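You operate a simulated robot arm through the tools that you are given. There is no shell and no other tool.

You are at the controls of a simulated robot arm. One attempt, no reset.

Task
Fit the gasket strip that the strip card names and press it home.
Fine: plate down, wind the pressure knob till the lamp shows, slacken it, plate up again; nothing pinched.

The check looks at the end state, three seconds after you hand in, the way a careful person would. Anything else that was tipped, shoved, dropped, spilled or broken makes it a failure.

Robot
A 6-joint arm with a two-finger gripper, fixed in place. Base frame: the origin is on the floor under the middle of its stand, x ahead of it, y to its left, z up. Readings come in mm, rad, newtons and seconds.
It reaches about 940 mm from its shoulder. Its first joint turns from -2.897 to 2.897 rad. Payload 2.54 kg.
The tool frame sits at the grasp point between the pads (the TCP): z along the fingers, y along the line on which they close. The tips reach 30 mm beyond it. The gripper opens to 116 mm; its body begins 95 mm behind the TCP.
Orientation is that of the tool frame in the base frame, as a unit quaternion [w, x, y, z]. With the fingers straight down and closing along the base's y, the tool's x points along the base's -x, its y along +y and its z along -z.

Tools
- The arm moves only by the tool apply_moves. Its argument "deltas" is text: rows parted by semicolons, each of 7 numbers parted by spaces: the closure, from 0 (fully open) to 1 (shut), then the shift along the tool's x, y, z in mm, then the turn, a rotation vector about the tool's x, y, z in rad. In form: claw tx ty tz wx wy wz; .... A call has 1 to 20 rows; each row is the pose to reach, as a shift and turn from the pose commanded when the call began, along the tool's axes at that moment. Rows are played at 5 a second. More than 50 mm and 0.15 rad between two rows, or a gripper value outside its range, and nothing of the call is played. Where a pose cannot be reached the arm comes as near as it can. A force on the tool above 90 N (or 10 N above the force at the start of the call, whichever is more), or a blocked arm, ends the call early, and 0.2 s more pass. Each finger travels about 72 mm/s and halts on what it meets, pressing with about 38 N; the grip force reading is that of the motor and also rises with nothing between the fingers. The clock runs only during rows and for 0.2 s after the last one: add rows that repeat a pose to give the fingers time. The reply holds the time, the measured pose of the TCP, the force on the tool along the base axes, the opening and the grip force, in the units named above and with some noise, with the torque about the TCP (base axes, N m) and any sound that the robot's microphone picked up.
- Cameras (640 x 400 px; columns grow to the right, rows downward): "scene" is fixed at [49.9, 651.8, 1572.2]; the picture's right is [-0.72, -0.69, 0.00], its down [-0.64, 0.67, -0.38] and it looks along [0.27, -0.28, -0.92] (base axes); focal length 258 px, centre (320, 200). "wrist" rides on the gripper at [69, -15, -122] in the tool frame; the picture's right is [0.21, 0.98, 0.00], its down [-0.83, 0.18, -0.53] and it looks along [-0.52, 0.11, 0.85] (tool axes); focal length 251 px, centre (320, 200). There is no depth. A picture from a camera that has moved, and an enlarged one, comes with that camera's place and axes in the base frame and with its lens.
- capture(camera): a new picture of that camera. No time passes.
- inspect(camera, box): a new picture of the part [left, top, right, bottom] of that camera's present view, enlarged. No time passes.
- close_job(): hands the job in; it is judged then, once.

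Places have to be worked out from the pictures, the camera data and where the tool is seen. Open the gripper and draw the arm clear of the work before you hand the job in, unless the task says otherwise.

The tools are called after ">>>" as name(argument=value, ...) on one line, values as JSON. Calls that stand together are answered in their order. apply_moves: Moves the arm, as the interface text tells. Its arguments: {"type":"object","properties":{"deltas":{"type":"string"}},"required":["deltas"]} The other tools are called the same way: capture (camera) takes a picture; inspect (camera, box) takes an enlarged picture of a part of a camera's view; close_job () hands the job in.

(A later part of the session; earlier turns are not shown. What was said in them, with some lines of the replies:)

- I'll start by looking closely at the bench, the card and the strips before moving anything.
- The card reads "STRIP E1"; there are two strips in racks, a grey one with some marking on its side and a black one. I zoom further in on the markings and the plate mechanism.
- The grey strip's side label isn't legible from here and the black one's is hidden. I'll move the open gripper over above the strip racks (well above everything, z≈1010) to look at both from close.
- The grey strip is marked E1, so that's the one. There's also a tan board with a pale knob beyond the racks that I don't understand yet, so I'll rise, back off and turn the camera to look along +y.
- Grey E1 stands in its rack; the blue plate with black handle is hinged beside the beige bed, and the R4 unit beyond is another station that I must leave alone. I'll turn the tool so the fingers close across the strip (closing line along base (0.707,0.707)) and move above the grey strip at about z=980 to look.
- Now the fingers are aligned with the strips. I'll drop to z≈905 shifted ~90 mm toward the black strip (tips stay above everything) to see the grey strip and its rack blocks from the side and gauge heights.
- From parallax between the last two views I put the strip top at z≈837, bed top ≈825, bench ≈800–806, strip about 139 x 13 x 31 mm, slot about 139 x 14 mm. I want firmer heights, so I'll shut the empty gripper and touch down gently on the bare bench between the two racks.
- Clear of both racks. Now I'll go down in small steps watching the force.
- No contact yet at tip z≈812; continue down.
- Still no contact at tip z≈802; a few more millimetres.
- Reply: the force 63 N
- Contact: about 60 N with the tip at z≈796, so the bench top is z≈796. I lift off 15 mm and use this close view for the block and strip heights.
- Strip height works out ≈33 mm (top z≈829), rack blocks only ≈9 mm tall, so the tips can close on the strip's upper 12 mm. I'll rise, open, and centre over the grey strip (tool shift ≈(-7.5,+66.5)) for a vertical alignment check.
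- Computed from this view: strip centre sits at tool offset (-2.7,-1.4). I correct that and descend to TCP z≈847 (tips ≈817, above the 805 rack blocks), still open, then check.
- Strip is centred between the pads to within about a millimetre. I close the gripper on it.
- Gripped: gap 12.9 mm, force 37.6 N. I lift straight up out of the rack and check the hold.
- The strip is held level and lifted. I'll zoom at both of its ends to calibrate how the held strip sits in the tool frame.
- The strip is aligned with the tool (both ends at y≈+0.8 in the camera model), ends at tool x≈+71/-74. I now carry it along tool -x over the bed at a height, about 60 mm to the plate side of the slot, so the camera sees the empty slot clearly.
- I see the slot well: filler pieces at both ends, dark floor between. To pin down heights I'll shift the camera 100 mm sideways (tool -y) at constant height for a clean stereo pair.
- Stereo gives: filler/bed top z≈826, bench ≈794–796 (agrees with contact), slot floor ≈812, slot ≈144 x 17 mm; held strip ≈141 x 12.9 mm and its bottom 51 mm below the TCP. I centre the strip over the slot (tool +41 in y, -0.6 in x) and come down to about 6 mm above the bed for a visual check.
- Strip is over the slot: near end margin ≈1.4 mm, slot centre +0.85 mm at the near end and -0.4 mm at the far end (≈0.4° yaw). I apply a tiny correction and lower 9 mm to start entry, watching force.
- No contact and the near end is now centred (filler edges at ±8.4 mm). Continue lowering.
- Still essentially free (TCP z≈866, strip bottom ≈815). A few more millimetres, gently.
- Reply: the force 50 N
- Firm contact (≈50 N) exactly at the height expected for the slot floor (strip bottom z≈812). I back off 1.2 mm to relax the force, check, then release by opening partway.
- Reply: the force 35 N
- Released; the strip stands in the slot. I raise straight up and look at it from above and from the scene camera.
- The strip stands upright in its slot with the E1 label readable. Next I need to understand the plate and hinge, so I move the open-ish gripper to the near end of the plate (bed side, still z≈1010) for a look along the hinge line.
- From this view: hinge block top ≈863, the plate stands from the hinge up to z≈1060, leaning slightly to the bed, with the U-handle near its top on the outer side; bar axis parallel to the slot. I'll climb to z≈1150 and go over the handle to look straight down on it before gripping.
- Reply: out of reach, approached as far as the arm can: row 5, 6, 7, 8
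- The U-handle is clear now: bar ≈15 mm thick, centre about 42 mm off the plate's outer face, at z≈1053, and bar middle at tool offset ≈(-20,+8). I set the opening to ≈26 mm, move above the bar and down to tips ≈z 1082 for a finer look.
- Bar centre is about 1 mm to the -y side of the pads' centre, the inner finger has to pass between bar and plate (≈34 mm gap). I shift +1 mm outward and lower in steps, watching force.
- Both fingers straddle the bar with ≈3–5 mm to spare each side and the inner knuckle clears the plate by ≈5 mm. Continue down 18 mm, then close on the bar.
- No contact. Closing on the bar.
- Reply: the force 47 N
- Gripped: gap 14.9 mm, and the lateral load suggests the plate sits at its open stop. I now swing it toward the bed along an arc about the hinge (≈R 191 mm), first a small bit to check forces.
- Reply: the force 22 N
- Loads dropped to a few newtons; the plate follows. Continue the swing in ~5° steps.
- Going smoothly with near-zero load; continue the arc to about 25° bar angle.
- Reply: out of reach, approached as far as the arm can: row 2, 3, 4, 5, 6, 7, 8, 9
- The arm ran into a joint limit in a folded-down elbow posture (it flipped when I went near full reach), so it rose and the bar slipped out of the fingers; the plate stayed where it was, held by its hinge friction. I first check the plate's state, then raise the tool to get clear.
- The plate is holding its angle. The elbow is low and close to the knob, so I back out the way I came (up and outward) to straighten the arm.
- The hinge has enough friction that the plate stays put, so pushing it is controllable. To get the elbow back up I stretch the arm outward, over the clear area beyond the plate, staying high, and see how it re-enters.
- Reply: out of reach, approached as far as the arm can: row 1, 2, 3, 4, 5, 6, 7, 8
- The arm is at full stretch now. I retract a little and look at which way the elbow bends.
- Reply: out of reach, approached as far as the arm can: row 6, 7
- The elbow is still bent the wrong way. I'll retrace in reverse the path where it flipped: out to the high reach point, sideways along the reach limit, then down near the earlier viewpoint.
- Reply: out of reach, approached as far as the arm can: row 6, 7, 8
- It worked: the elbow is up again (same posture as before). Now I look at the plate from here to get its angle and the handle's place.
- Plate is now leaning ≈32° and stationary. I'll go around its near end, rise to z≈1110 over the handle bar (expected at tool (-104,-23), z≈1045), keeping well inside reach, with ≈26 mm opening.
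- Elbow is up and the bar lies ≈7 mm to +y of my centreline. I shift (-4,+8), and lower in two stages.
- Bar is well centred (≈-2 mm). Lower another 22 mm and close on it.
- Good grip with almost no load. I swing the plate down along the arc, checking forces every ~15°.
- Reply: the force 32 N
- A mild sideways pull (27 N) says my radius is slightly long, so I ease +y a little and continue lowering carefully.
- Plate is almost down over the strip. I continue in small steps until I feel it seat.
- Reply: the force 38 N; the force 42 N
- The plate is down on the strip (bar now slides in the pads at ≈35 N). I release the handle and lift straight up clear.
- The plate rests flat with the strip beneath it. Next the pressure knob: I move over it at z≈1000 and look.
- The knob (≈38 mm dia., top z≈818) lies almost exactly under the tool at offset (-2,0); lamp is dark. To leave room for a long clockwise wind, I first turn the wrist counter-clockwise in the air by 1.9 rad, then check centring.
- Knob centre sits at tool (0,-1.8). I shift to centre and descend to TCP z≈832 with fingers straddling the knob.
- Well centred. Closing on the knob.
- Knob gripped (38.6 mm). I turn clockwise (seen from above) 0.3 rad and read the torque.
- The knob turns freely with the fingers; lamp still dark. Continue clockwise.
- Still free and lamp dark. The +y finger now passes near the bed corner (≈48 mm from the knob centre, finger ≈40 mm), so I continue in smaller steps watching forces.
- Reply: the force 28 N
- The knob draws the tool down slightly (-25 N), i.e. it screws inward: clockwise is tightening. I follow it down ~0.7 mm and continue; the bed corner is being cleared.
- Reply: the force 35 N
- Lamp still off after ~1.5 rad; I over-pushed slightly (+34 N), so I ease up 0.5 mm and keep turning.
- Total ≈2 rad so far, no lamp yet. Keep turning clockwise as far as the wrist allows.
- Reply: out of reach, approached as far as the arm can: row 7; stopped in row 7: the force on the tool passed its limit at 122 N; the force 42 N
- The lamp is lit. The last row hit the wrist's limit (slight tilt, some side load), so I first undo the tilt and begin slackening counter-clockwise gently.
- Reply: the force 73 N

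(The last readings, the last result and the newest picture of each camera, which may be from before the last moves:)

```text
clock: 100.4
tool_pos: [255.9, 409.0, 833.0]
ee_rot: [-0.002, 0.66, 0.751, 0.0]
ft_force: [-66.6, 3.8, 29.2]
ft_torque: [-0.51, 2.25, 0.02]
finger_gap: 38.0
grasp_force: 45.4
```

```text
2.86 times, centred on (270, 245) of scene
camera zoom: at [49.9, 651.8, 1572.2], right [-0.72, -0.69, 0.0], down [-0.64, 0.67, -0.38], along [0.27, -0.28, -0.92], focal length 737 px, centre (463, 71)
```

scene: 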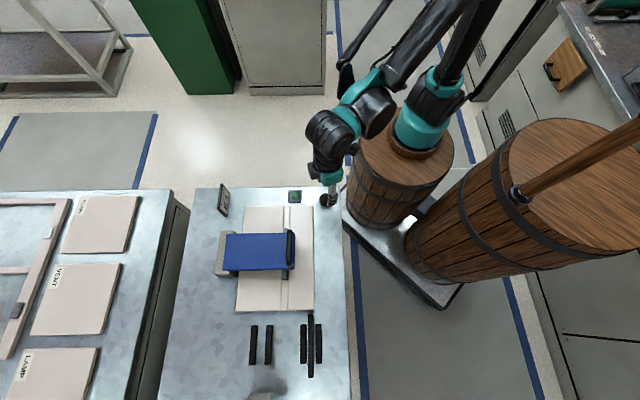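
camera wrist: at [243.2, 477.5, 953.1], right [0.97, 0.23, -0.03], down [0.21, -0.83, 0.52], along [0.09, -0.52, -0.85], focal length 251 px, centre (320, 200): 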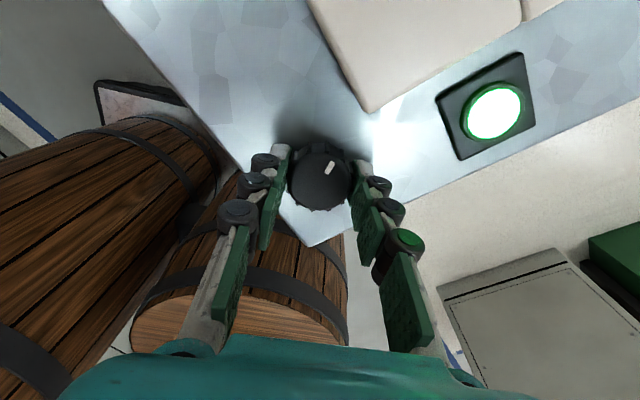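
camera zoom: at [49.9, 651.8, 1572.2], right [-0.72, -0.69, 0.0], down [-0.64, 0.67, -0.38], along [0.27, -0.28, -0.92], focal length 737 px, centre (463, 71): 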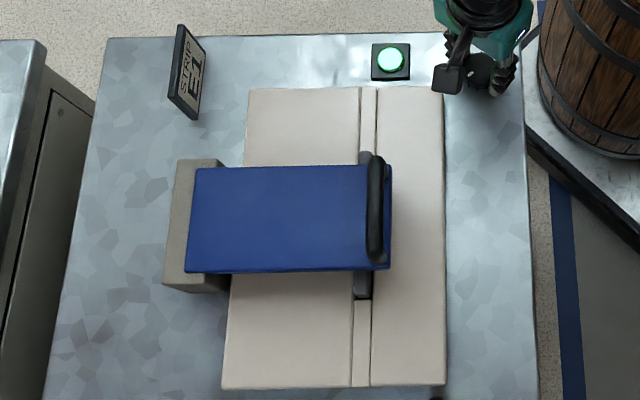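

Lamp stays lit; there's a 67 N side load toward -x, so I shift ~1 mm that way (tool -y) to relax, then keep slackening.

>>> apply_moves(deltas="1 0 -0.6 -0.2 0 0 0; 1 0 -1.1 -0.4 0 0 0; 1 0 -1.1 -0.4 0 0 0")

```text
clock: 101.2
tool_pos: [255.0, 409.0, 832.4]
ee_rot: [-0.003, 0.66, 0.751, 0.0]
ft_force: [-62.1, 5.0, -1.7]
ft_torque: [0.99, 1.8, 0.03]
finger_gap: 38.0
grasp_force: 45.3
```

The side load acts at the fingertips (off-centre grip). I open the fingers to let go of the knob, and re-centre before slackening.

>>> apply_moves(deltas="0.8 0 0 0 0 0 0; 0.55 0 0 0 0 0 0; 0.5 0 0 0 0 0 0; 0.5 0 0 0 0 0 0")

>>> capture(camera="wrist")

>>> inspect(camera="wrist", box=[220, 100, 420, 260])

```text
clock: 102.2
tool_pos: [259.7, 409.1, 832.8]
ee_rot: [0.001, 0.66, 0.751, 0.003]
ft_force: [0.3, 0.6, -0.2]
ft_torque: [-0.02, 0.01, -0.05]
finger_gap: 57.9
grasp_force: 0.0
```

```text
taken
camera wrist: at [234.7, 474.8, 952.6], right [0.94, 0.34, 0.01], down [0.28, -0.8, 0.53], along [0.18, -0.5, -0.85], focal length 251 px, centre (320, 200)
```

wrist: 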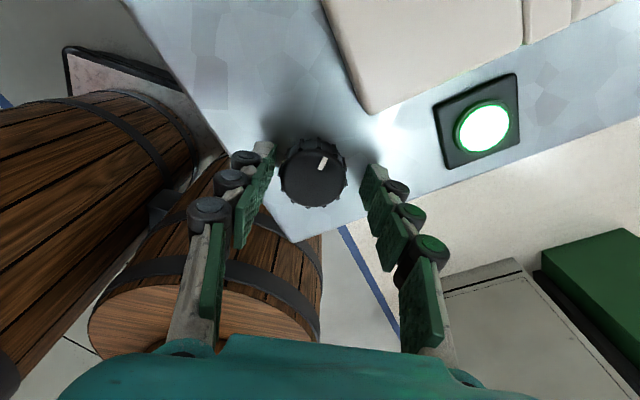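

```text
2.50 times, centred on (320, 180) of wrist
camera zoom: at [234.7, 474.8, 952.6], right [0.94, 0.34, 0.01], down [0.28, -0.8, 0.53], along [0.18, -0.5, -0.85], focal length 629 px, centre (320, 250)
```

zoom: 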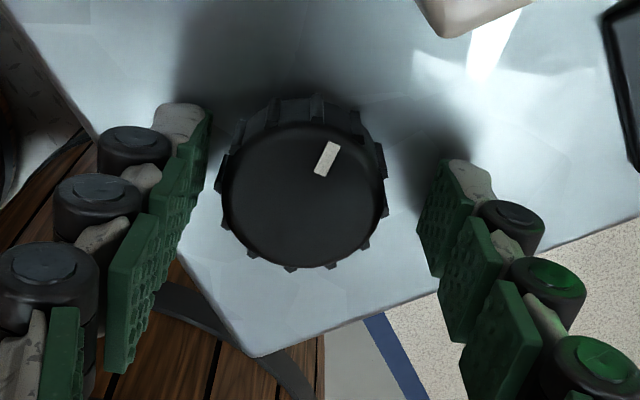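

After opening, the tool sprang to x≈259.7: my command was ≈4.3 mm off the knob's centre. I shift by (0.7,-4.3) in the tool frame and re-grip.

>>> apply_moves(deltas="0.5 0.3 -2 0 0 0 0; 0.5 0.7 -4.3 0 0 0 0; 0.5 0.7 -4.3 0 0 0 0; 0.7 0.7 -4.3 0 0 0 0; 0.85 0.7 -4.3 0 0 0 0; 1 0.7 -4.3 0 0 0 0; 1 0.7 -4.3 0 0 0 0")

>>> inspect(camera="wrist", box=[220, 60, 540, 260])

```text
clock: 103.8
tool_pos: [254.7, 410.1, 831.9]
ee_rot: [0.001, 0.66, 0.751, 0.002]
ft_force: [4.9, 2.2, 5.8]
ft_torque: [-0.09, -0.24, 0.0]
finger_gap: 38.1
grasp_force: 44.8
```

```text
2.00 times, centred on (380, 160) of wrist
camera zoom: at [230.1, 475.0, 952.6], right [0.94, 0.34, 0.01], down [0.28, -0.8, 0.53], along [0.18, -0.5, -0.85], focal length 503 px, centre (200, 280)
```

zoom: 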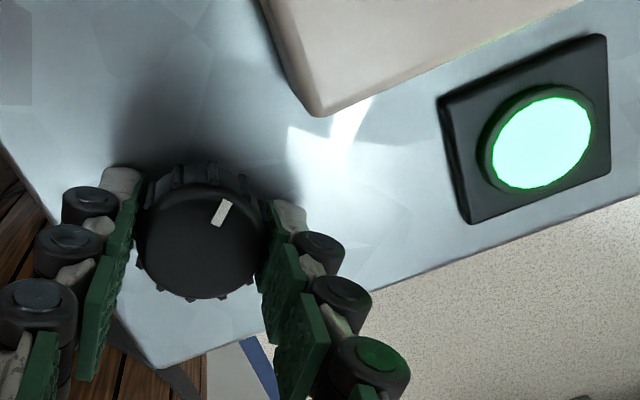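

Clean grip now. Slackening counter-clockwise.

>>> apply_moves(deltas="1 0 0 0 0 0 -0.1; 1 0 0 0 0 0 -0.2; 1 0 0 0 0 0 -0.3; 1 0 0 0 0 0 -0.4; 1 0 0 0 0 0 -0.5; 1 0 0 0 0 0 -0.6; 1 0 0 0 0 0 -0.6")

>>> inspect(camera="scene", box=[270, 175, 350, 225])

```text
clock: 105.4
tool_pos: [254.2, 408.9, 832.3]
ee_rot: [0.002, 0.408, 0.913, 0.002]
ft_force: [20.8, 6.2, 24.9]
ft_torque: [0.29, -0.55, -0.01]
finger_gap: 38.2
grasp_force: 45.4
```

```text
8.00 times, centred on (310, 200) of scene
camera zoom: at [49.9, 651.8, 1572.2], right [-0.72, -0.69, 0.0], down [-0.64, 0.67, -0.38], along [0.27, -0.28, -0.92], focal length 2065 px, centre (400, 200)
```

zoom: 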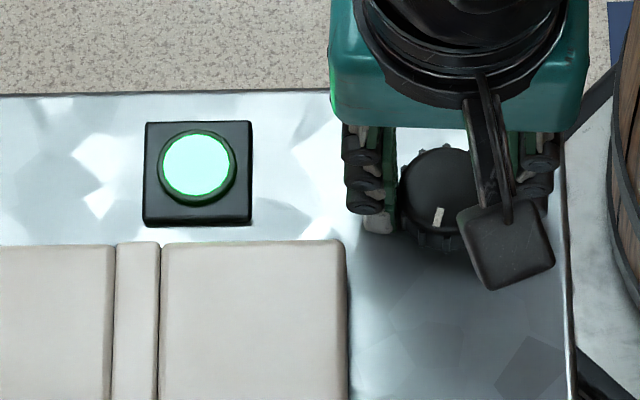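

Lamp still lit; keep slackening, easing up a fraction.

>>> apply_moves(deltas="1 0 0 -0.3 0 0 -0.1; 1 0 0 -0.3 0 0 -0.2; 1 0 0 -0.3 0 0 -0.3; 1 0 0 -0.3 0 0 -0.4; 1 0 0 -0.3 0 0 -0.5; 1 0 0 -0.3 0 0 -0.6; 1 0 0 -0.3 0 0 -0.6")

>>> inspect(camera="scene", box=[270, 175, 350, 225])

```text
clock: 107.0
tool_pos: [256.1, 409.4, 833.8]
ee_rot: [0.004, 0.121, 0.993, 0.001]
ft_force: [32.8, 20.7, 0.2]
ft_torque: [0.72, -0.54, -0.02]
finger_gap: 38.0
grasp_force: 44.4
```

```text
8.00 times, centred on (310, 200) of scene
camera zoom: at [49.9, 651.8, 1572.2], right [-0.72, -0.69, 0.0], down [-0.64, 0.67, -0.38], along [0.27, -0.28, -0.92], focal length 2065 px, centre (400, 200)
```

zoom: 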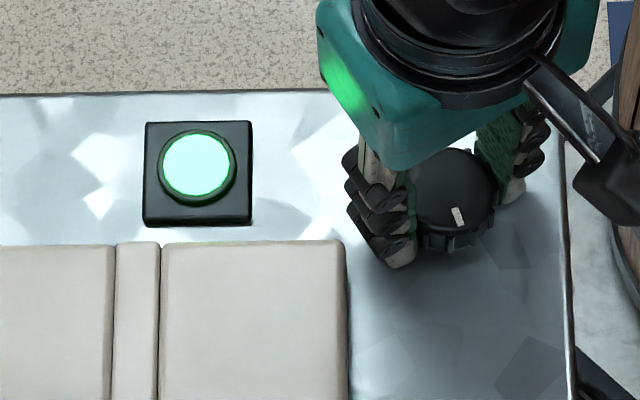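

>>> apply_moves(deltas="1 -0.2 0.2 0 0 0 -0.1; 1 -0.5 0.5 0 0 0 -0.2; 1 -0.5 0.5 0 0 0 -0.3; 1 -0.5 0.5 0 0 0 -0.4; 1 -0.5 0.5 0 0 0 -0.5; 1 -0.5 0.5 0 0 0 -0.6; 1 -0.5 0.5 0 0 0 -0.7; 1 -0.5 0.5 0 0 0 -0.7")

>>> inspect(camera="scene", box=[190, 175, 350, 315])

>>> capture(camera="wrist")

```text
clock: 108.8
tool_pos: [255.0, 410.2, 831.8]
ee_rot: [0.003, -0.227, 0.974, 0.0]
ft_force: [19.9, 25.7, -3.3]
ft_torque: [0.79, -0.53, -0.02]
finger_gap: 37.8
grasp_force: 44.7
```

```text
2.86 times, centred on (270, 245) of scene
camera zoom: at [49.9, 651.8, 1572.2], right [-0.72, -0.69, 0.0], down [-0.64, 0.67, -0.38], along [0.27, -0.28, -0.92], focal length 737 px, centre (463, 71)
```

zoom: 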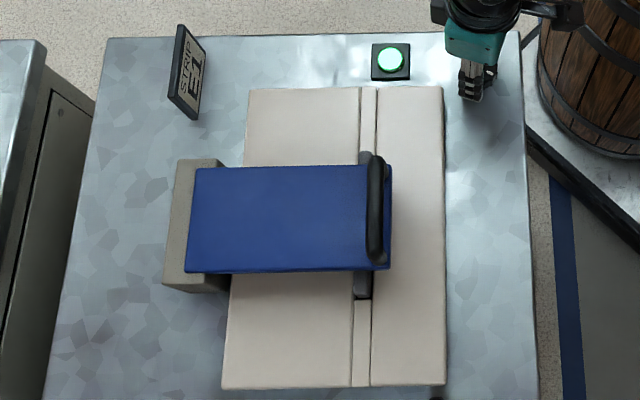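

```text
taken
camera wrist: at [199.4, 365.5, 952.1], right [-0.62, 0.78, 0.0], down [0.66, 0.53, 0.54], along [0.42, 0.34, -0.84], focal length 251 px, centre (320, 200)
```

wrist: 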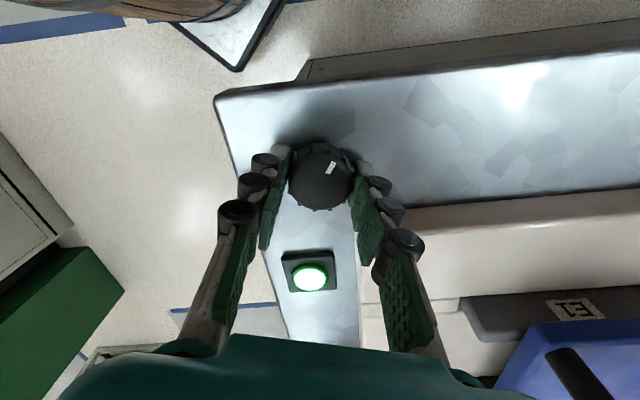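

Lamp stays latched on. I continue back to the knob's starting angle (≈0.65 rad more).

>>> apply_moves(deltas="1 -0.2 0.3 0 0 0 -0.1; 1 -0.3 0.5 0 0 0 -0.2; 1 -0.3 0.5 0 0 0 -0.3; 1 -0.3 0.5 0 0 0 -0.4; 1 -0.3 0.5 0 0 0 -0.5; 1 -0.3 0.5 0 0 0 -0.6; 1 -0.3 0.5 0 0 0 -0.66; 1 -0.3 0.5 0 0 0 -0.66")

>>> capture(camera="wrist")

>>> inspect(camera="scene", box=[190, 175, 350, 315])

```text
clock: 110.6
tool_pos: [254.5, 409.4, 832.4]
ee_rot: [0.002, -0.531, 0.848, 0.0]
ft_force: [-3.2, 11.7, 8.9]
ft_torque: [-0.17, 0.5, -0.99]
finger_gap: 38.4
grasp_force: 45.3
```

```text
taken
camera wrist: at [237.3, 340.4, 952.3], right [-0.97, 0.23, 0.0], down [0.2, 0.82, 0.54], along [0.13, 0.52, -0.84], focal length 251 px, centre (320, 200)
```

wrist: 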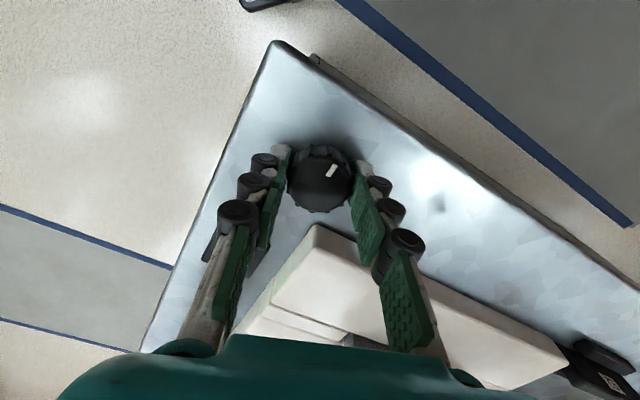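

```text
2.86 times, centred on (270, 245) of scene
camera zoom: at [49.9, 651.8, 1572.2], right [-0.72, -0.69, 0.0], down [-0.64, 0.67, -0.38], along [0.27, -0.28, -0.92], focal length 737 px, centre (463, 71)
```

zoom: 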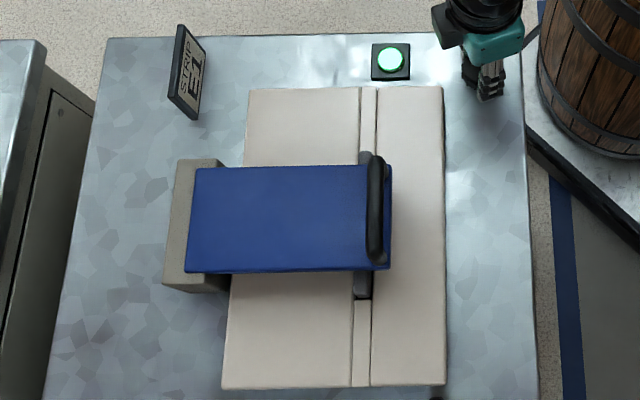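

The knob is back at its slack end-stop (≈1 N·m counter-torque). I release it and rise clear.

>>> apply_moves(deltas="1 0 0 0 0 0 0.03; 0.8 0 0 0 0 0 0.03; 0.55 0 0 0 0 0 0.03; 0.4 0 0 0 0 0 0.03; 0.4 0 0 -10 0 0 0.03; 0.4 0 0 -30 0 0 0.03; 0.4 0 0 -55 0 0 0.03; 0.4 0 0 -85 0 0 0.03; 0.4 0 0 -120 0 0 0.03; 0.4 0 0 -150 0 0 0.03; 0.4 0 0 -150 0 0 0.03")

>>> inspect(camera="scene", box=[190, 175, 350, 315])

>>> capture(camera="wrist")

```text
clock: 113.0
tool_pos: [253.8, 409.3, 982.2]
ee_rot: [0.002, -0.517, 0.856, 0.0]
ft_force: [0.7, -0.3, 0.3]
ft_torque: [0.0, -0.01, 0.01]
finger_gap: 69.5
grasp_force: 0.1
```

```text
2.86 times, centred on (270, 245) of scene
camera zoom: at [49.9, 651.8, 1572.2], right [-0.72, -0.69, 0.0], down [-0.64, 0.67, -0.38], along [0.27, -0.28, -0.92], focal length 737 px, centre (463, 71)
```

zoom: 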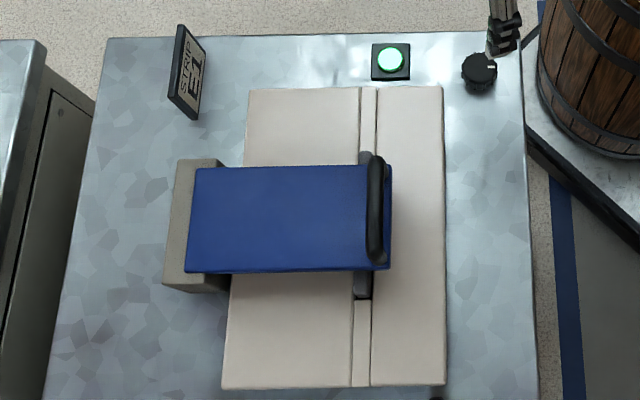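

```text
taken
camera wrist: at [234.5, 340.8, 1103.0], right [-0.96, 0.26, 0.0], down [0.22, 0.81, 0.54], along [0.14, 0.52, -0.84], focal length 251 px, centre (320, 200)
```

wrist: 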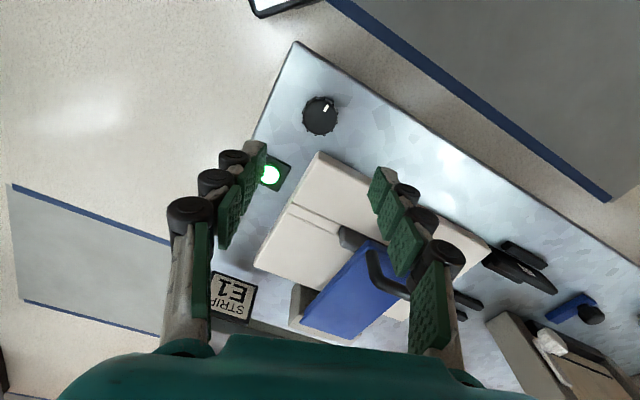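

The knob's mark is back at its starting direction. Now I return over the plate handle with the original finger alignment (turning the wrist back 1.867 rad), at z≈1010.

>>> apply_moves(deltas="0.4 -8 7 -8 0 0 0.133; 0.4 -18 16 -16 0 0 0.267; 0.5 -29 26 -24 0 0 0.4; 0.5 -40 36 -28 0 0 0.533; 0.6 -51 46 -28 0 0 0.667; 0.6 -62 56 -28 0 0 0.8; 0.7 -73 66 -28 0 0 0.933; 0.7 -84 76 -28 0 0 1.067; 0.776 -95 87 -28 0 0 1.2; 0.776 -106 97 -28 0 0 1.333; 0.776 -117 107 -28 0 0 1.467; 0.776 -128 117 -28 0 0 1.6; 0.776 -138 126 -28 0 0 1.733; 0.776 -146.7 133.9 -28 0 0 1.867; 0.776 -146.7 133.9 -28 0 0 1.867")

>>> capture(camera="wrist")

>>> inspect(camera="wrist", box=[230, 40, 430, 240])

```text
clock: 116.2
tool_pos: [204.0, 602.4, 1012.6]
ee_rot: [0.001, 0.381, 0.925, 0.002]
ft_force: [0.0, -0.4, -0.4]
ft_torque: [-0.03, 0.01, 0.01]
finger_gap: 26.2
grasp_force: 0.1
```

```text
taken
camera wrist: at [143.2, 639.4, 1130.8], right [0.54, 0.84, 0.0], down [0.71, -0.45, 0.54], along [0.45, -0.28, -0.84], focal length 251 px, centre (320, 200)
```

wrist: 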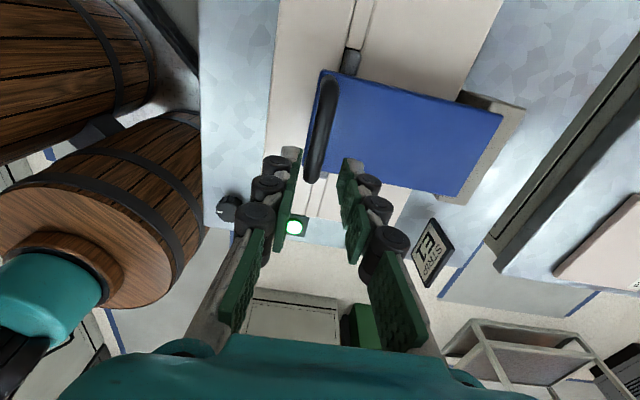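

```text
2.00 times, centred on (330, 140) of wrist
camera zoom: at [143.2, 639.4, 1130.8], right [0.54, 0.84, 0.0], down [0.71, -0.45, 0.54], along [0.45, -0.28, -0.84], focal length 503 px, centre (300, 320)
```

zoom: 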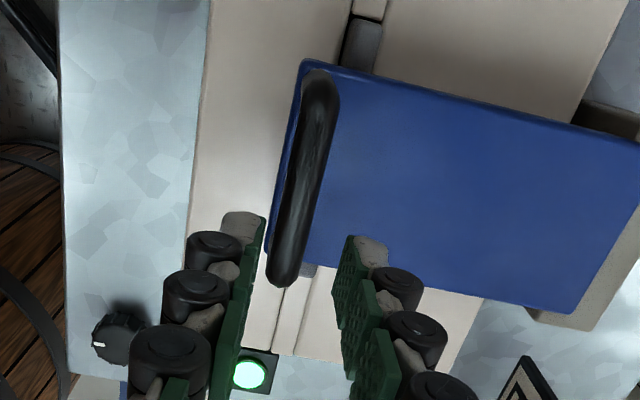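

Bar is centred between the pads. I lower to TCP z≈935 and grip it.

>>> apply_moves(deltas="0.776 2 0 15 0 0 0; 0.776 2 0 32 0 0 0; 0.776 2 0 48 0 0 0; 0.776 2 0 60 0 0 0; 0.776 2 0 70 0 0 0; 0.776 2 0 77 0 0 0; 0.776 2 0 77 0 0 0")

>>> inspect(camera="wrist", box=[230, 40, 430, 240])

```text
clock: 117.8
tool_pos: [203.1, 604.0, 934.2]
ee_rot: [0.002, 0.38, 0.925, 0.002]
ft_force: [-0.4, 0.6, -0.6]
ft_torque: [0.01, -0.01, 0.0]
finger_gap: 25.9
grasp_force: 0.1
```

```text
2.00 times, centred on (330, 140) of wrist
camera zoom: at [142.0, 640.7, 1053.7], right [0.53, 0.85, 0.0], down [0.71, -0.45, 0.54], along [0.46, -0.28, -0.84], focal length 503 px, centre (300, 320)
```

zoom: 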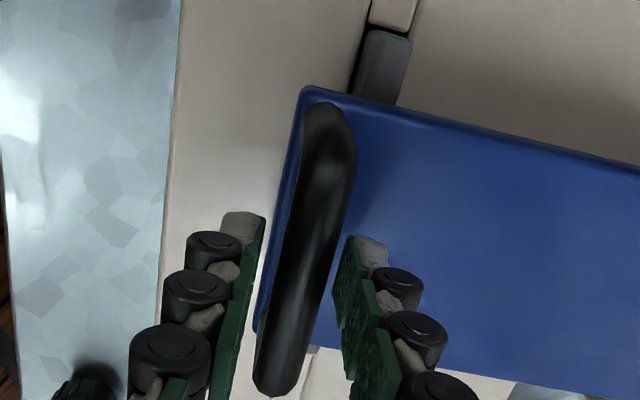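

>>> apply_moves(deltas="0.85 0 0 0 0 0 0; 0.9 0 0 0 0 0 0; 1 0 0 0 0 0 0; 1 0 0 0 0 0 0; 1 0 0 0 0 0 0")

```text
clock: 119.0
tool_pos: [203.3, 603.4, 934.6]
ee_rot: [0.001, 0.381, 0.925, 0.002]
ft_force: [1.5, 2.1, -2.6]
ft_torque: [0.07, -0.04, -0.21]
finger_gap: 14.5
grasp_force: 40.7
```

Gripped. I raise the plate along the reverse arc, first ~12°, checking loads.

>>> apply_moves(deltas="1 0 1.2 -3.7 0 0 0; 1 0 2.5 -7.5 0 0 0; 1 0 5.5 -15.1 0 0 0; 1 0 8.8 -22.6 0 0 0; 1 0 12.4 -30 0 0 0; 1 0 16.4 -37.2 0 0 0; 1 0 16.4 -37.2 0 0 0")

>>> capture(camera="wrist")

```text
clock: 120.6
tool_pos: [212.7, 614.6, 971.9]
ee_rot: [0.001, 0.379, 0.925, 0.002]
ft_force: [-20.1, -13.1, 8.9]
ft_torque: [-0.36, 0.37, -0.27]
finger_gap: 15.0
grasp_force: 41.2
```

```text
taken
camera wrist: at [152.3, 650.9, 1091.6], right [0.53, 0.85, 0.0], down [0.71, -0.45, 0.54], along [0.46, -0.28, -0.84], focal length 251 px, centre (320, 200)
```

wrist: 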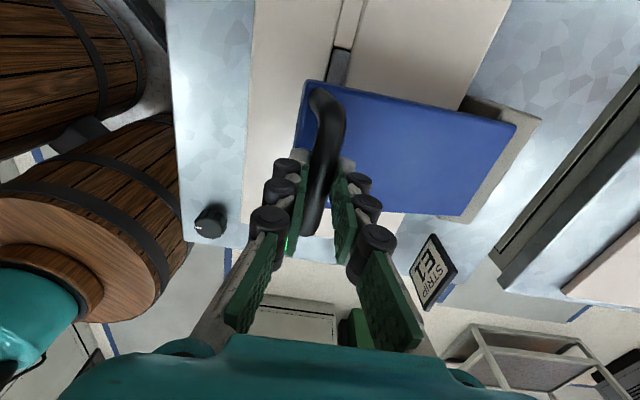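

The plate lifts nicely; a mild -y pull, so I trim y by ~1.2 mm and continue.

>>> apply_moves(deltas="1 0 3 -7 0 0 0; 1 0 7.6 -13.8 0 0 0; 1 0 12.4 -20.5 0 0 0; 1 0 17.6 -26.8 0 0 0; 1 0 23 -33 0 0 0; 1 0 28.7 -38.9 0 0 0; 1 0 28.7 -38.9 0 0 0")

```text
clock: 122.2
tool_pos: [232.9, 634.0, 1012.9]
ee_rot: [0.002, 0.38, 0.925, 0.003]
ft_force: [-27.6, -21.0, 29.6]
ft_torque: [-0.54, 0.25, -0.34]
finger_gap: 14.5
grasp_force: 40.5
```

Load is radially outward (≈45 N), so my radius is ~1 mm short; I add that and keep raising.

>>> apply_moves(deltas="1 0 5 -6.6 0 0 0; 1 0 11 -12.2 0 0 0; 1 0 17.2 -17.5 0 0 0; 1 0 23.9 -22.4 0 0 0; 1 0 30.7 -27 0 0 0; 1 0 37.7 -31.2 0 0 0; 1 0 37.7 -31.2 0 0 0")

>>> capture(camera="wrist")

>>> capture(camera="scene")

```text
clock: 123.8
tool_pos: [261.8, 661.5, 1040.1]
ee_rot: [0.002, 0.381, 0.925, 0.003]
ft_force: [-7.8, -2.9, 9.9]
ft_torque: [-0.03, 0.11, -0.23]
finger_gap: 14.3
grasp_force: 40.9
```

```text
taken
camera wrist: at [200.5, 699.0, 1161.6], right [0.53, 0.85, 0.01], down [0.71, -0.45, 0.54], along [0.46, -0.28, -0.84], focal length 251 px, centre (320, 200)
```

wrist: 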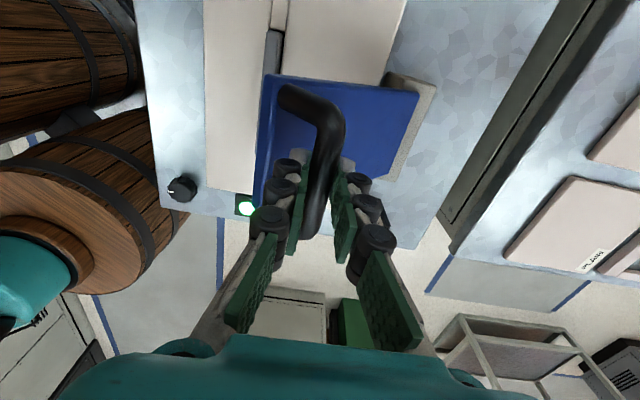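

```text
taken
```

scene: 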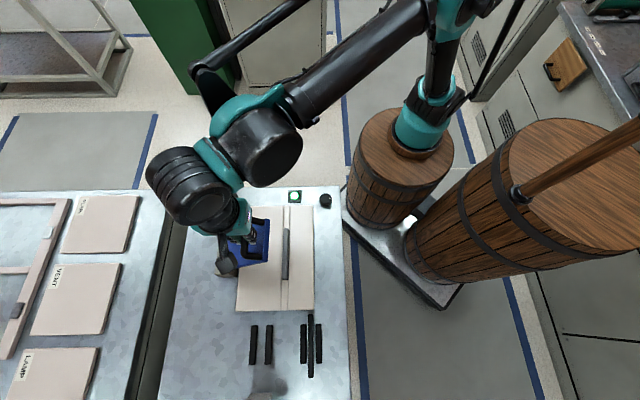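

Loads are small. Continue toward upright.

>>> apply_moves(deltas="1 0 7 -4.1 0 0 0; 1 0 14.3 -7.8 0 0 0; 1 0 21.8 -11.1 0 0 0; 1 0 29.4 -14.1 0 0 0; 1 0 37.2 -16.7 0 0 0; 1 0 45 -19 0 0 0; 1 0 45 -19 0 0 0")

```text
clock: 125.4
tool_pos: [293.0, 693.6, 1060.3]
ee_rot: [0.002, 0.38, 0.925, 0.002]
ft_force: [2.2, -5.1, -1.1]
ft_torque: [-0.35, -0.16, -0.25]
finger_gap: 14.8
grasp_force: 40.9
```

>>> apply_moves(deltas="1 0 8 -1.9 0 0 0; 1 0 16.1 -3.5 0 0 0; 1 0 24.2 -4.8 0 0 0; 1 0 32.3 -5.7 0 0 0; 1 0 40.5 -6.2 0 0 0; 1 0 40.5 -6.2 0 0 0")

>>> capture(camera="wrist")

>>> capture(camera="scene")

```text
clock: 126.8
tool_pos: [321.9, 723.3, 1067.6]
ee_rot: [0.001, 0.381, 0.925, 0.002]
ft_force: [7.6, -8.2, 0.8]
ft_torque: [-0.42, -0.27, -0.18]
finger_gap: 14.6
grasp_force: 40.5
```

```text
taken
camera wrist: at [261.0, 759.9, 1187.1], right [0.53, 0.85, 0.0], down [0.71, -0.45, 0.54], along [0.46, -0.28, -0.84], focal length 251 px, centre (320, 200)
```

wrist: 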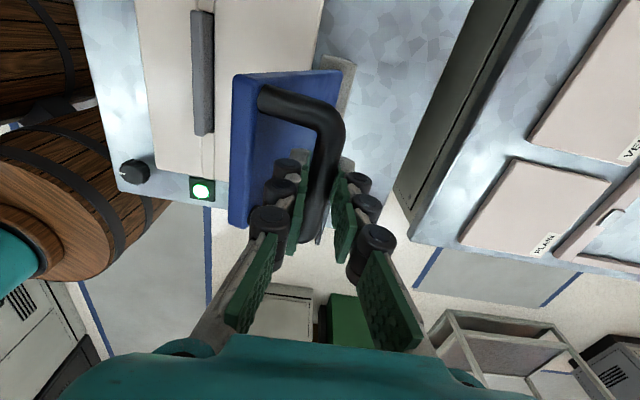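

```text
taken
```

scene: 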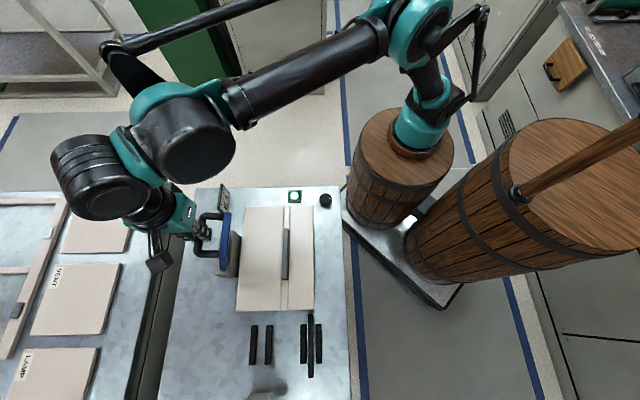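

Nearly upright. Final ~27 mm in small steps until I feel the open stop.

>>> apply_moves(deltas="1 0 5 0 0 0 0; 1 0 10 0 0 0 0; 1 0 15 0 0 0 0; 1 0 19 0.2 0 0 0; 1 0 19 0.2 0 0 0")

>>> apply_moves(deltas="1 0 2 0.2 0 0 0; 1 0 4 0.4 0 0 0; 1 0 4 0.4 0 0 0")

```text
clock: 128.0
tool_pos: [333.3, 735.2, 1066.9]
ee_rot: [0.003, 0.38, 0.925, 0.002]
ft_force: [8.1, -10.3, 4.4]
ft_torque: [-0.2, -0.13, -0.22]
finger_gap: 14.6
grasp_force: 40.0
```

```text
clock: 128.8
tool_pos: [338.0, 738.7, 1067.9]
ee_rot: [0.001, 0.381, 0.925, 0.001]
ft_force: [6.4, -8.4, 9.5]
ft_torque: [-0.24, -0.17, -0.2]
finger_gap: 14.4
grasp_force: 40.9
```

>>> apply_moves(deltas="1 0 1.5 0 0 0 0; 1 0 3 0.2 0 0 0; 1 0 3 0.2 0 0 0")

>>> apply_moves(deltas="1 0 1 0 0 0 0; 1 0 2 0 0 0 0; 1 0 2 0 0 0 0")

>>> capture(camera="wrist")

>>> capture(camera="scene")

```text
clock: 129.6
tool_pos: [338.3, 741.7, 1067.3]
ee_rot: [0.002, 0.38, 0.925, 0.002]
ft_force: [5.5, -6.7, 6.1]
ft_torque: [-0.25, -0.07, -0.24]
finger_gap: 14.3
grasp_force: 41.5
```

```text
clock: 130.4
tool_pos: [339.5, 741.9, 1064.8]
ee_rot: [0.002, 0.381, 0.925, 0.003]
ft_force: [6.2, -5.9, 6.9]
ft_torque: [-0.22, -0.08, -0.28]
finger_gap: 14.4
grasp_force: 41.3
```

```text
taken
camera wrist: at [280.0, 779.4, 1186.4], right [0.53, 0.85, 0.0], down [0.71, -0.45, 0.54], along [0.46, -0.28, -0.84], focal length 251 px, centre (320, 200)
```

wrist: 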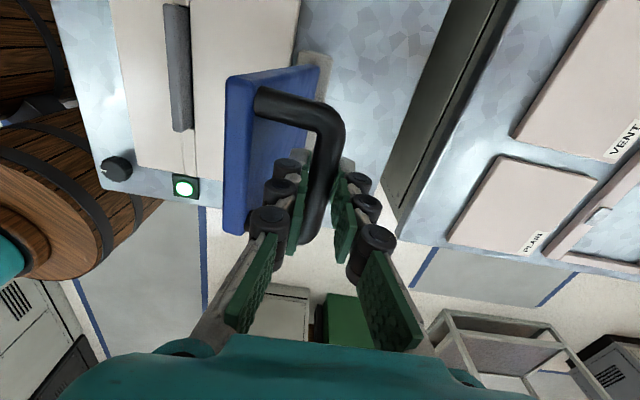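

```text
taken
```

scene: 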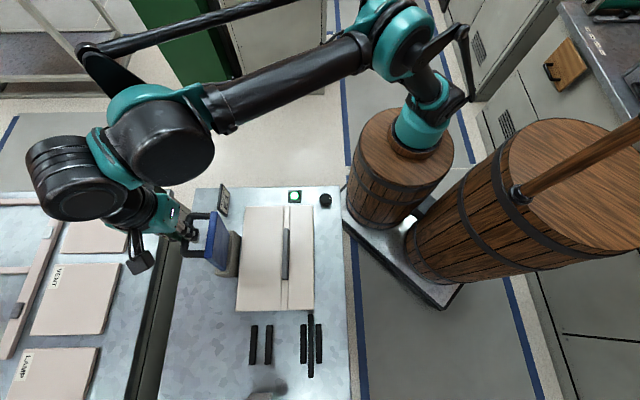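

>>> apply_moves(deltas="1 0 1 0 0 0 0; 1 0 2 0 0 0 0; 1 0 2 0 0 0 0")

>>> apply_moves(deltas="1 0 1 0 0 0 0; 1 0 2 0 0 0 0; 1 0 2 0 0 0 0")

>>> inspect(camera="scene", box=[180, 180, 270, 290])

```text
clock: 131.2
tool_pos: [340.6, 742.9, 1066.7]
ee_rot: [0.002, 0.379, 0.925, 0.001]
ft_force: [1.7, -14.8, -6.3]
ft_torque: [-0.16, 0.0, -0.25]
finger_gap: 14.6
grasp_force: 41.0
```

```text
clock: 132.0
tool_pos: [342.7, 744.6, 1065.0]
ee_rot: [0.003, 0.379, 0.925, 0.0]
ft_force: [-11.1, -38.4, -28.1]
ft_torque: [-0.29, 0.15, -0.18]
finger_gap: 14.5
grasp_force: 40.9
```

```text
3.64 times, centred on (225, 235) of scene
camera zoom: at [49.9, 651.8, 1572.2], right [-0.72, -0.69, 0.0], down [-0.64, 0.67, -0.38], along [0.27, -0.28, -0.92], focal length 938 px, centre (666, 73)
```

zoom: 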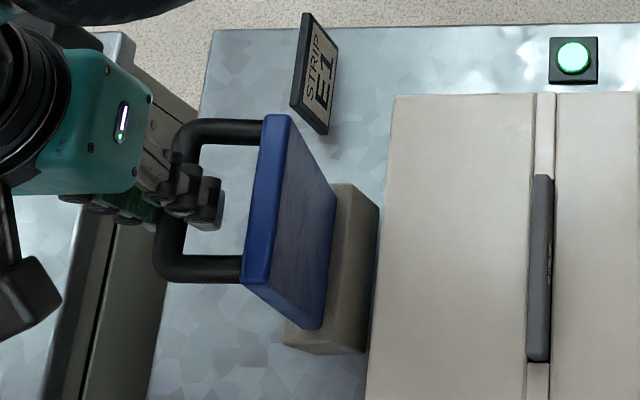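

The plate is back exactly at its original open stop (-38 N felt). I ease off 1.5 mm, open the fingers to ≈26 mm and lift straight off the bar, staying inside reach.

>>> apply_moves(deltas="1 0 -1 -0.3 0 0 0; 1 0 -1.6 -0.5 0 0 0; 0.9 0 -1.6 -0.5 0 0 0; 0.776 0 -1.2 -0.5 0 0 0; 0.776 0 -1.2 -0.5 0 0 0; 0.776 0 -1.2 -0.5 0 0 0")

>>> inspect(camera="wrist", box=[220, 60, 380, 270])

```text
clock: 133.4
tool_pos: [341.5, 744.9, 1067.5]
ee_rot: [0.002, 0.38, 0.925, 0.002]
ft_force: [-0.2, -0.3, -0.1]
ft_torque: [0.02, 0.0, -0.01]
finger_gap: 26.3
grasp_force: 0.1
```

```text
1.90 times, centred on (300, 165) of wrist
camera zoom: at [281.6, 781.7, 1186.7], right [0.53, 0.85, 0.0], down [0.71, -0.45, 0.54], along [0.46, -0.28, -0.84], focal length 479 px, centre (358, 267)
```

zoom: 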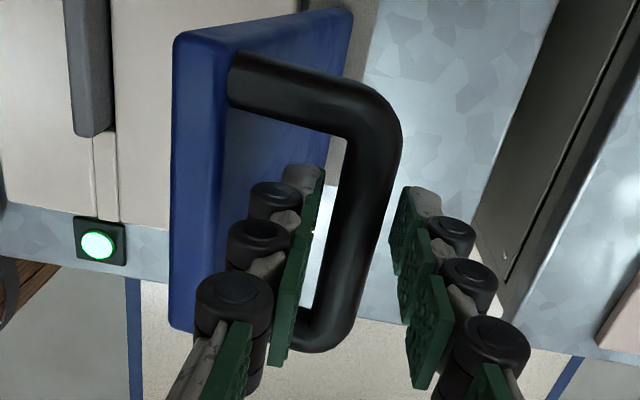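

Free of the bar on both sides. Lifting straight up 44 mm.

>>> apply_moves(deltas="0.776 0 0 -6 0 0 0; 0.776 0 0 -13 0 0 0; 0.776 0 0 -21 0 0 0; 0.776 0 0 -30 0 0 0; 0.776 0 0 -38 0 0 0; 0.776 0 0 -44 0 0 0; 0.776 0 0 -44 0 0 0")

>>> capture(camera="wrist")

>>> capture(camera="scene")

```text
clock: 135.0
tool_pos: [341.3, 744.0, 1109.7]
ee_rot: [0.002, 0.38, 0.925, 0.003]
ft_force: [-0.2, -0.1, -0.3]
ft_torque: [-0.03, -0.01, 0.0]
finger_gap: 26.0
grasp_force: 0.2
```

```text
taken
camera wrist: at [281.4, 781.8, 1230.6], right [0.53, 0.85, 0.0], down [0.71, -0.45, 0.54], along [0.46, -0.28, -0.84], focal length 251 px, centre (320, 200)
```

wrist: 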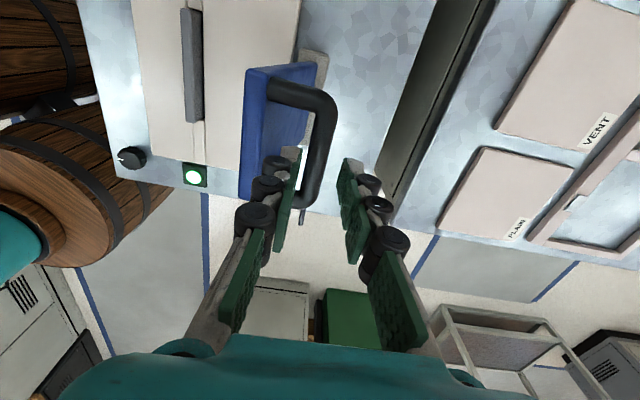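

```text
taken
```

scene: 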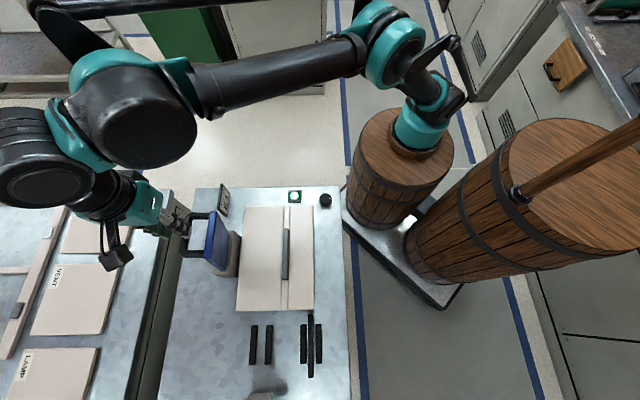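

Clear of the handle, elbow still up, lamp on, strip upright. I move inward over the plate's top edge with a bit more height, then look at the strip.

>>> apply_moves(deltas="0.776 0 -8 -6 0 0 0; 0.776 0 -20 -12 0 0 0; 0.776 0 -36 -18 0 0 0; 0.776 0 -54 -22 0 0 0; 0.776 0 -74 -22 0 0 0; 0.776 0 -96 -22 0 0 0; 0.7 0 -118 -22 0 0 0; 0.6 0 -140 -12 0 0 0; 0.5 0 -165 0 0 0 0; 0.5 0 -190 10 0 0 0; 0.5 0 -215 20 0 0 0; 0.5 0 -235 30 0 0 0; 0.5 0 -235 30 0 0 0")

>>> capture(camera="wrist")

>>> inspect(camera="scene", box=[190, 175, 350, 315])

```text
clock: 137.8
tool_pos: [176.9, 578.0, 1079.0]
ee_rot: [0.002, 0.381, 0.925, 0.002]
ft_force: [0.5, -0.1, -0.4]
ft_torque: [0.02, 0.01, 0.01]
finger_gap: 57.9
grasp_force: 0.2
```

```text
taken
camera wrist: at [116.0, 614.9, 1199.8], right [0.53, 0.85, 0.0], down [0.71, -0.45, 0.54], along [0.46, -0.28, -0.84], focal length 251 px, centre (320, 200)
```

wrist: 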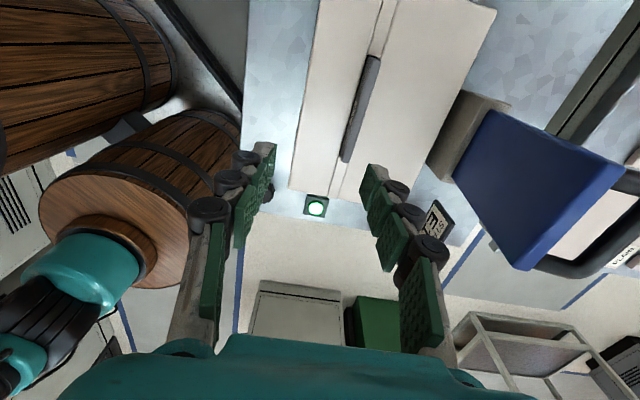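

```text
2.86 times, centred on (270, 245) of scene
camera zoom: at [49.9, 651.8, 1572.2], right [-0.72, -0.69, 0.0], down [-0.64, 0.67, -0.38], along [0.27, -0.28, -0.92], focal length 737 px, centre (463, 71)
```

zoom: 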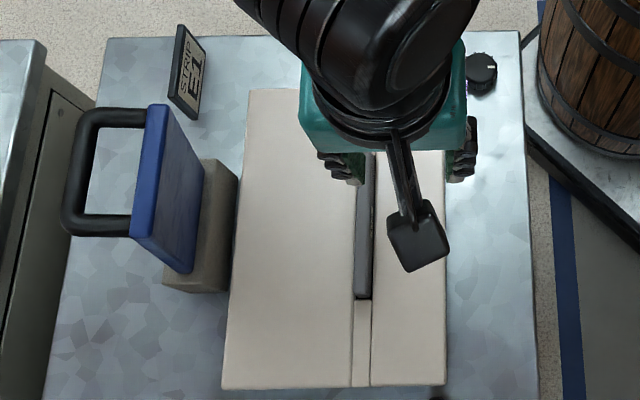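

>>> inspect(camera="wrist", box=[310, 30, 420, 180])

>>> inspect(camera="wrist", box=[340, 40, 400, 80])

>>> inspect(camera="wrist", box=[320, 140, 380, 180])

```text
2.67 times, centred on (365, 105) of wrist
camera zoom: at [116.0, 614.9, 1199.8], right [0.53, 0.85, 0.0], down [0.71, -0.45, 0.54], along [0.46, -0.28, -0.84], focal length 670 px, centre (200, 453)
```

zoom: 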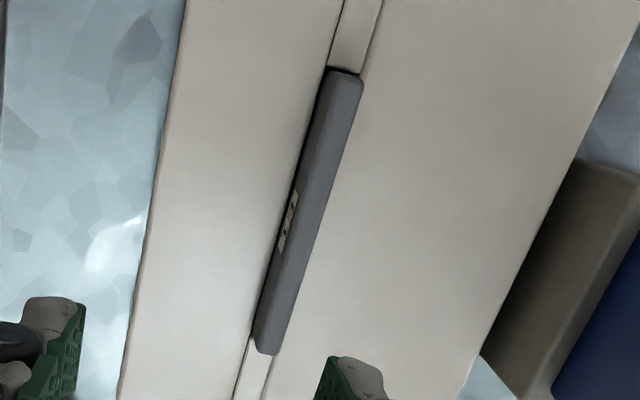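

```text
10.00 times, centred on (370, 60) of wrist
camera zoom: at [116.0, 614.9, 1199.8], right [0.53, 0.85, 0.0], down [0.71, -0.45, 0.54], along [0.46, -0.28, -0.84], focal length 2514 px, centre (-180, 1600)
```

zoom: 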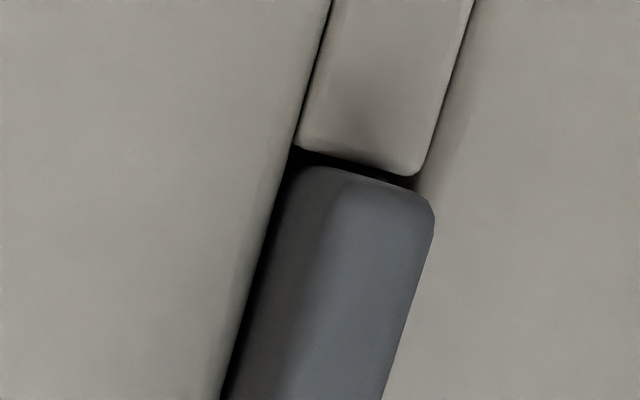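

```text
10.00 times, centred on (350, 160) of wrist
camera zoom: at [116.0, 614.9, 1199.8], right [0.53, 0.85, 0.0], down [0.71, -0.45, 0.54], along [0.46, -0.28, -0.84], focal length 2514 px, centre (20, 600)
```

zoom: 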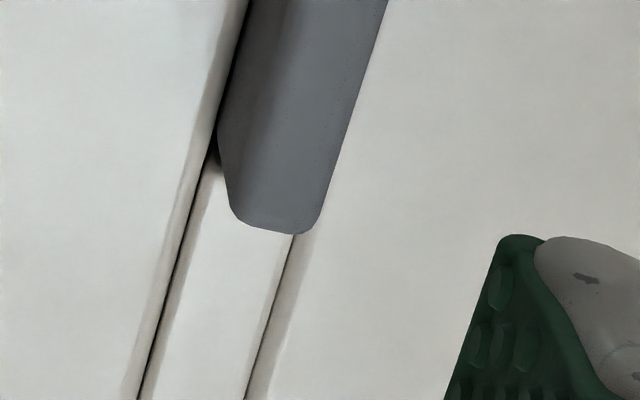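

>>> inspect(camera="wrist", box=[325, 90, 385, 135])

>>> inspect(camera="scene", box=[265, 220, 305, 290])

```text
8.89 times, centred on (355, 112) of wrist
camera zoom: at [116.0, 614.9, 1199.8], right [0.53, 0.85, 0.0], down [0.71, -0.45, 0.54], along [0.46, -0.28, -0.84], focal length 2235 px, centre (9, 978)
```

zoom: 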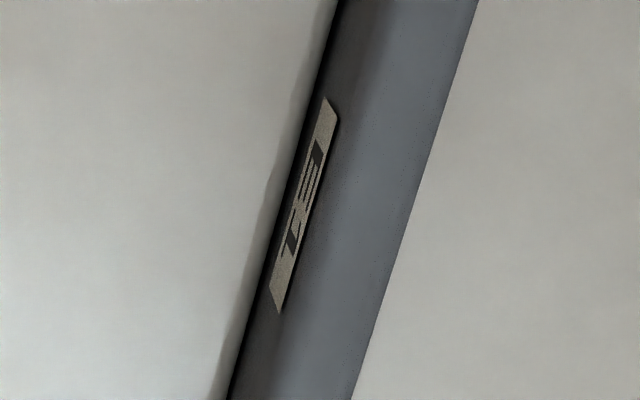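

```text
5.71 times, centred on (285, 255) of scene
camera zoom: at [49.9, 651.8, 1572.2], right [-0.72, -0.69, 0.0], down [-0.64, 0.67, -0.38], along [0.27, -0.28, -0.92], focal length 1475 px, centre (520, -114)
```

zoom: 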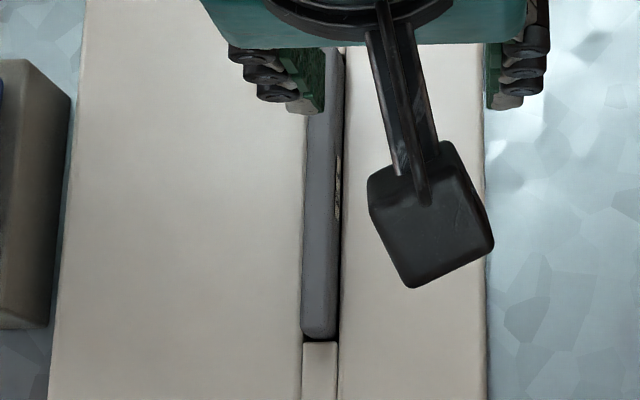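

The strip stands square and fully down in the slot (top height unchanged at ≈847, on the floor of the slot), label and ends free, lamp on, knob slack, plate up. I open the gripper and retreat to the starting pose, clear of the work.

>>> apply_moves(deltas="0.4 -8 -4 -15 0 0 0; 0.3 -18 -9 -30 0 0 -0.08; 0.2 -30 -15 -45 0 0 -0.18; 0.1 -44 -22 -60 0 0 -0.29; 0 -58 -28 -75 0 0 -0.4; 0 -72 -35 -90 0 0 -0.51; 0 -86 -42 -105 0 0 -0.61; 0 -100 -49 -120 0 0 -0.7; 0 -110 -54 -135 0 0 -0.785; 0 -110 -54 -135 0 0 -0.785; 0 -110 -54 -135 0 0 -0.785")

>>> capture(camera="scene")

>>> capture(camera="wrist")

>>> inspect(camera="scene", box=[180, 180, 350, 390])

>>> inspect(camera="scene", box=[260, 215, 310, 295])

```text
clock: 140.2
tool_pos: [217.8, 461.4, 1215.0]
ee_rot: [0.002, -0.002, 1.0, 0.001]
ft_force: [-1.0, 0.4, 0.3]
ft_torque: [-0.02, 0.01, 0.0]
finger_gap: 116.1
grasp_force: 0.0
```

```text
taken
```

scene: 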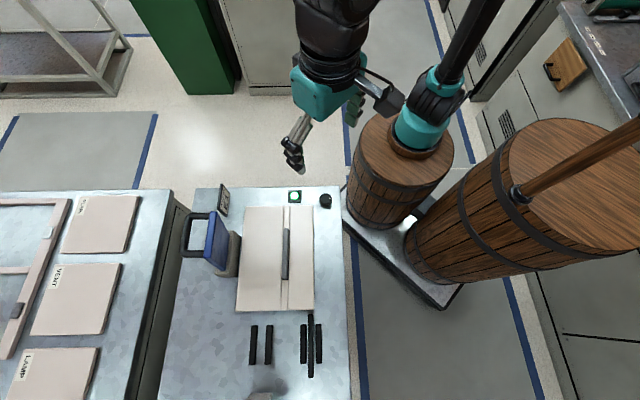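

```text
taken
camera wrist: at [147.7, 445.1, 1334.8], right [-0.22, 0.98, 0.0], down [0.82, 0.19, 0.54], along [0.52, 0.12, -0.84], focal length 251 px, centre (320, 200)
```

wrist: 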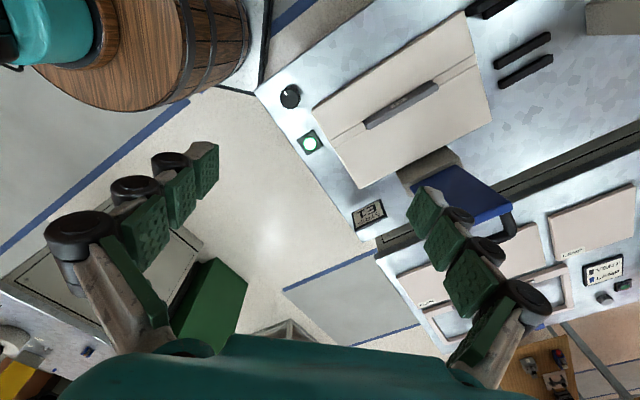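

```text
1.90 times, centred on (265, 285) of scene
camera zoom: at [49.9, 651.8, 1572.2], right [-0.72, -0.69, 0.0], down [-0.64, 0.67, -0.38], along [0.27, -0.28, -0.92], focal length 492 px, centre (425, 38)
```

zoom: 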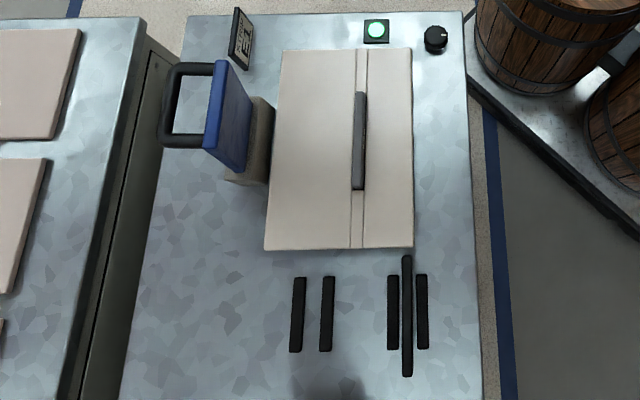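

```text
5.00 times, centred on (285, 255) of scene
camera zoom: at [49.9, 651.8, 1572.2], right [-0.72, -0.69, 0.0], down [-0.64, 0.67, -0.38], along [0.27, -0.28, -0.92], focal length 1290 px, centre (495, -75)
```

zoom: 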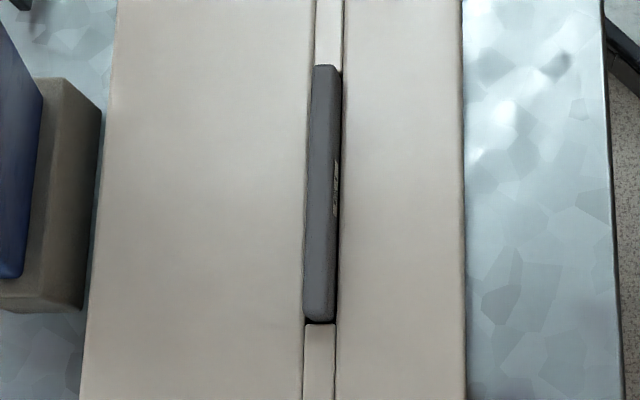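

Everything matches the wanted end state: E1 fitted in the slot, plate up at its stop, knob slack, lamp has shown, racks, black strip and card untouched, gripper open and clear. I hand the job in.

>>> close_job()

```text
The job is handed in.
```

I fitted strip E1 in its slot, ran the press cycle once and handed the job in. I don't have the check's verdict yet.

- **Strip:** The card reads E1, and the grey strip carries that label. It stands square in the slot between the two beige filler pieces. At about 50 N it bottomed at the height I had measured for the slot floor. The part above the bed sits about 20–27 mm proud and did not measurably change height under pressing.
- **Press cycle:** I swung the plate down onto the strip and wound the knob about 2.6 rad clockwise until the lamp lit. I then wound it back until it hit its slack stop, with its mark in the original direction. The plate is back up at its open stop.
- **Lamp:** It stayed lit after I slackened the knob, so it appears to latch.
- **Slip while lowering:** The arm hit a joint limit on the first swing and the handle slipped out of the fingers. The plate held where it was on hinge friction, and I took hold again and finished smoothly.
- **Force stop at the knob:** Winding once pushed the wrist to its limit, and the call stopped at 122 N. I re-centred the grip before slackening the knob, and saw no damage.
- **Rest of the bench:** The black strip, racks and card look untouched in the last pictures. The R4 unit is mostly out of their view, and I did not work near it. The gripper is open and back at its starting pose, clear of the work.
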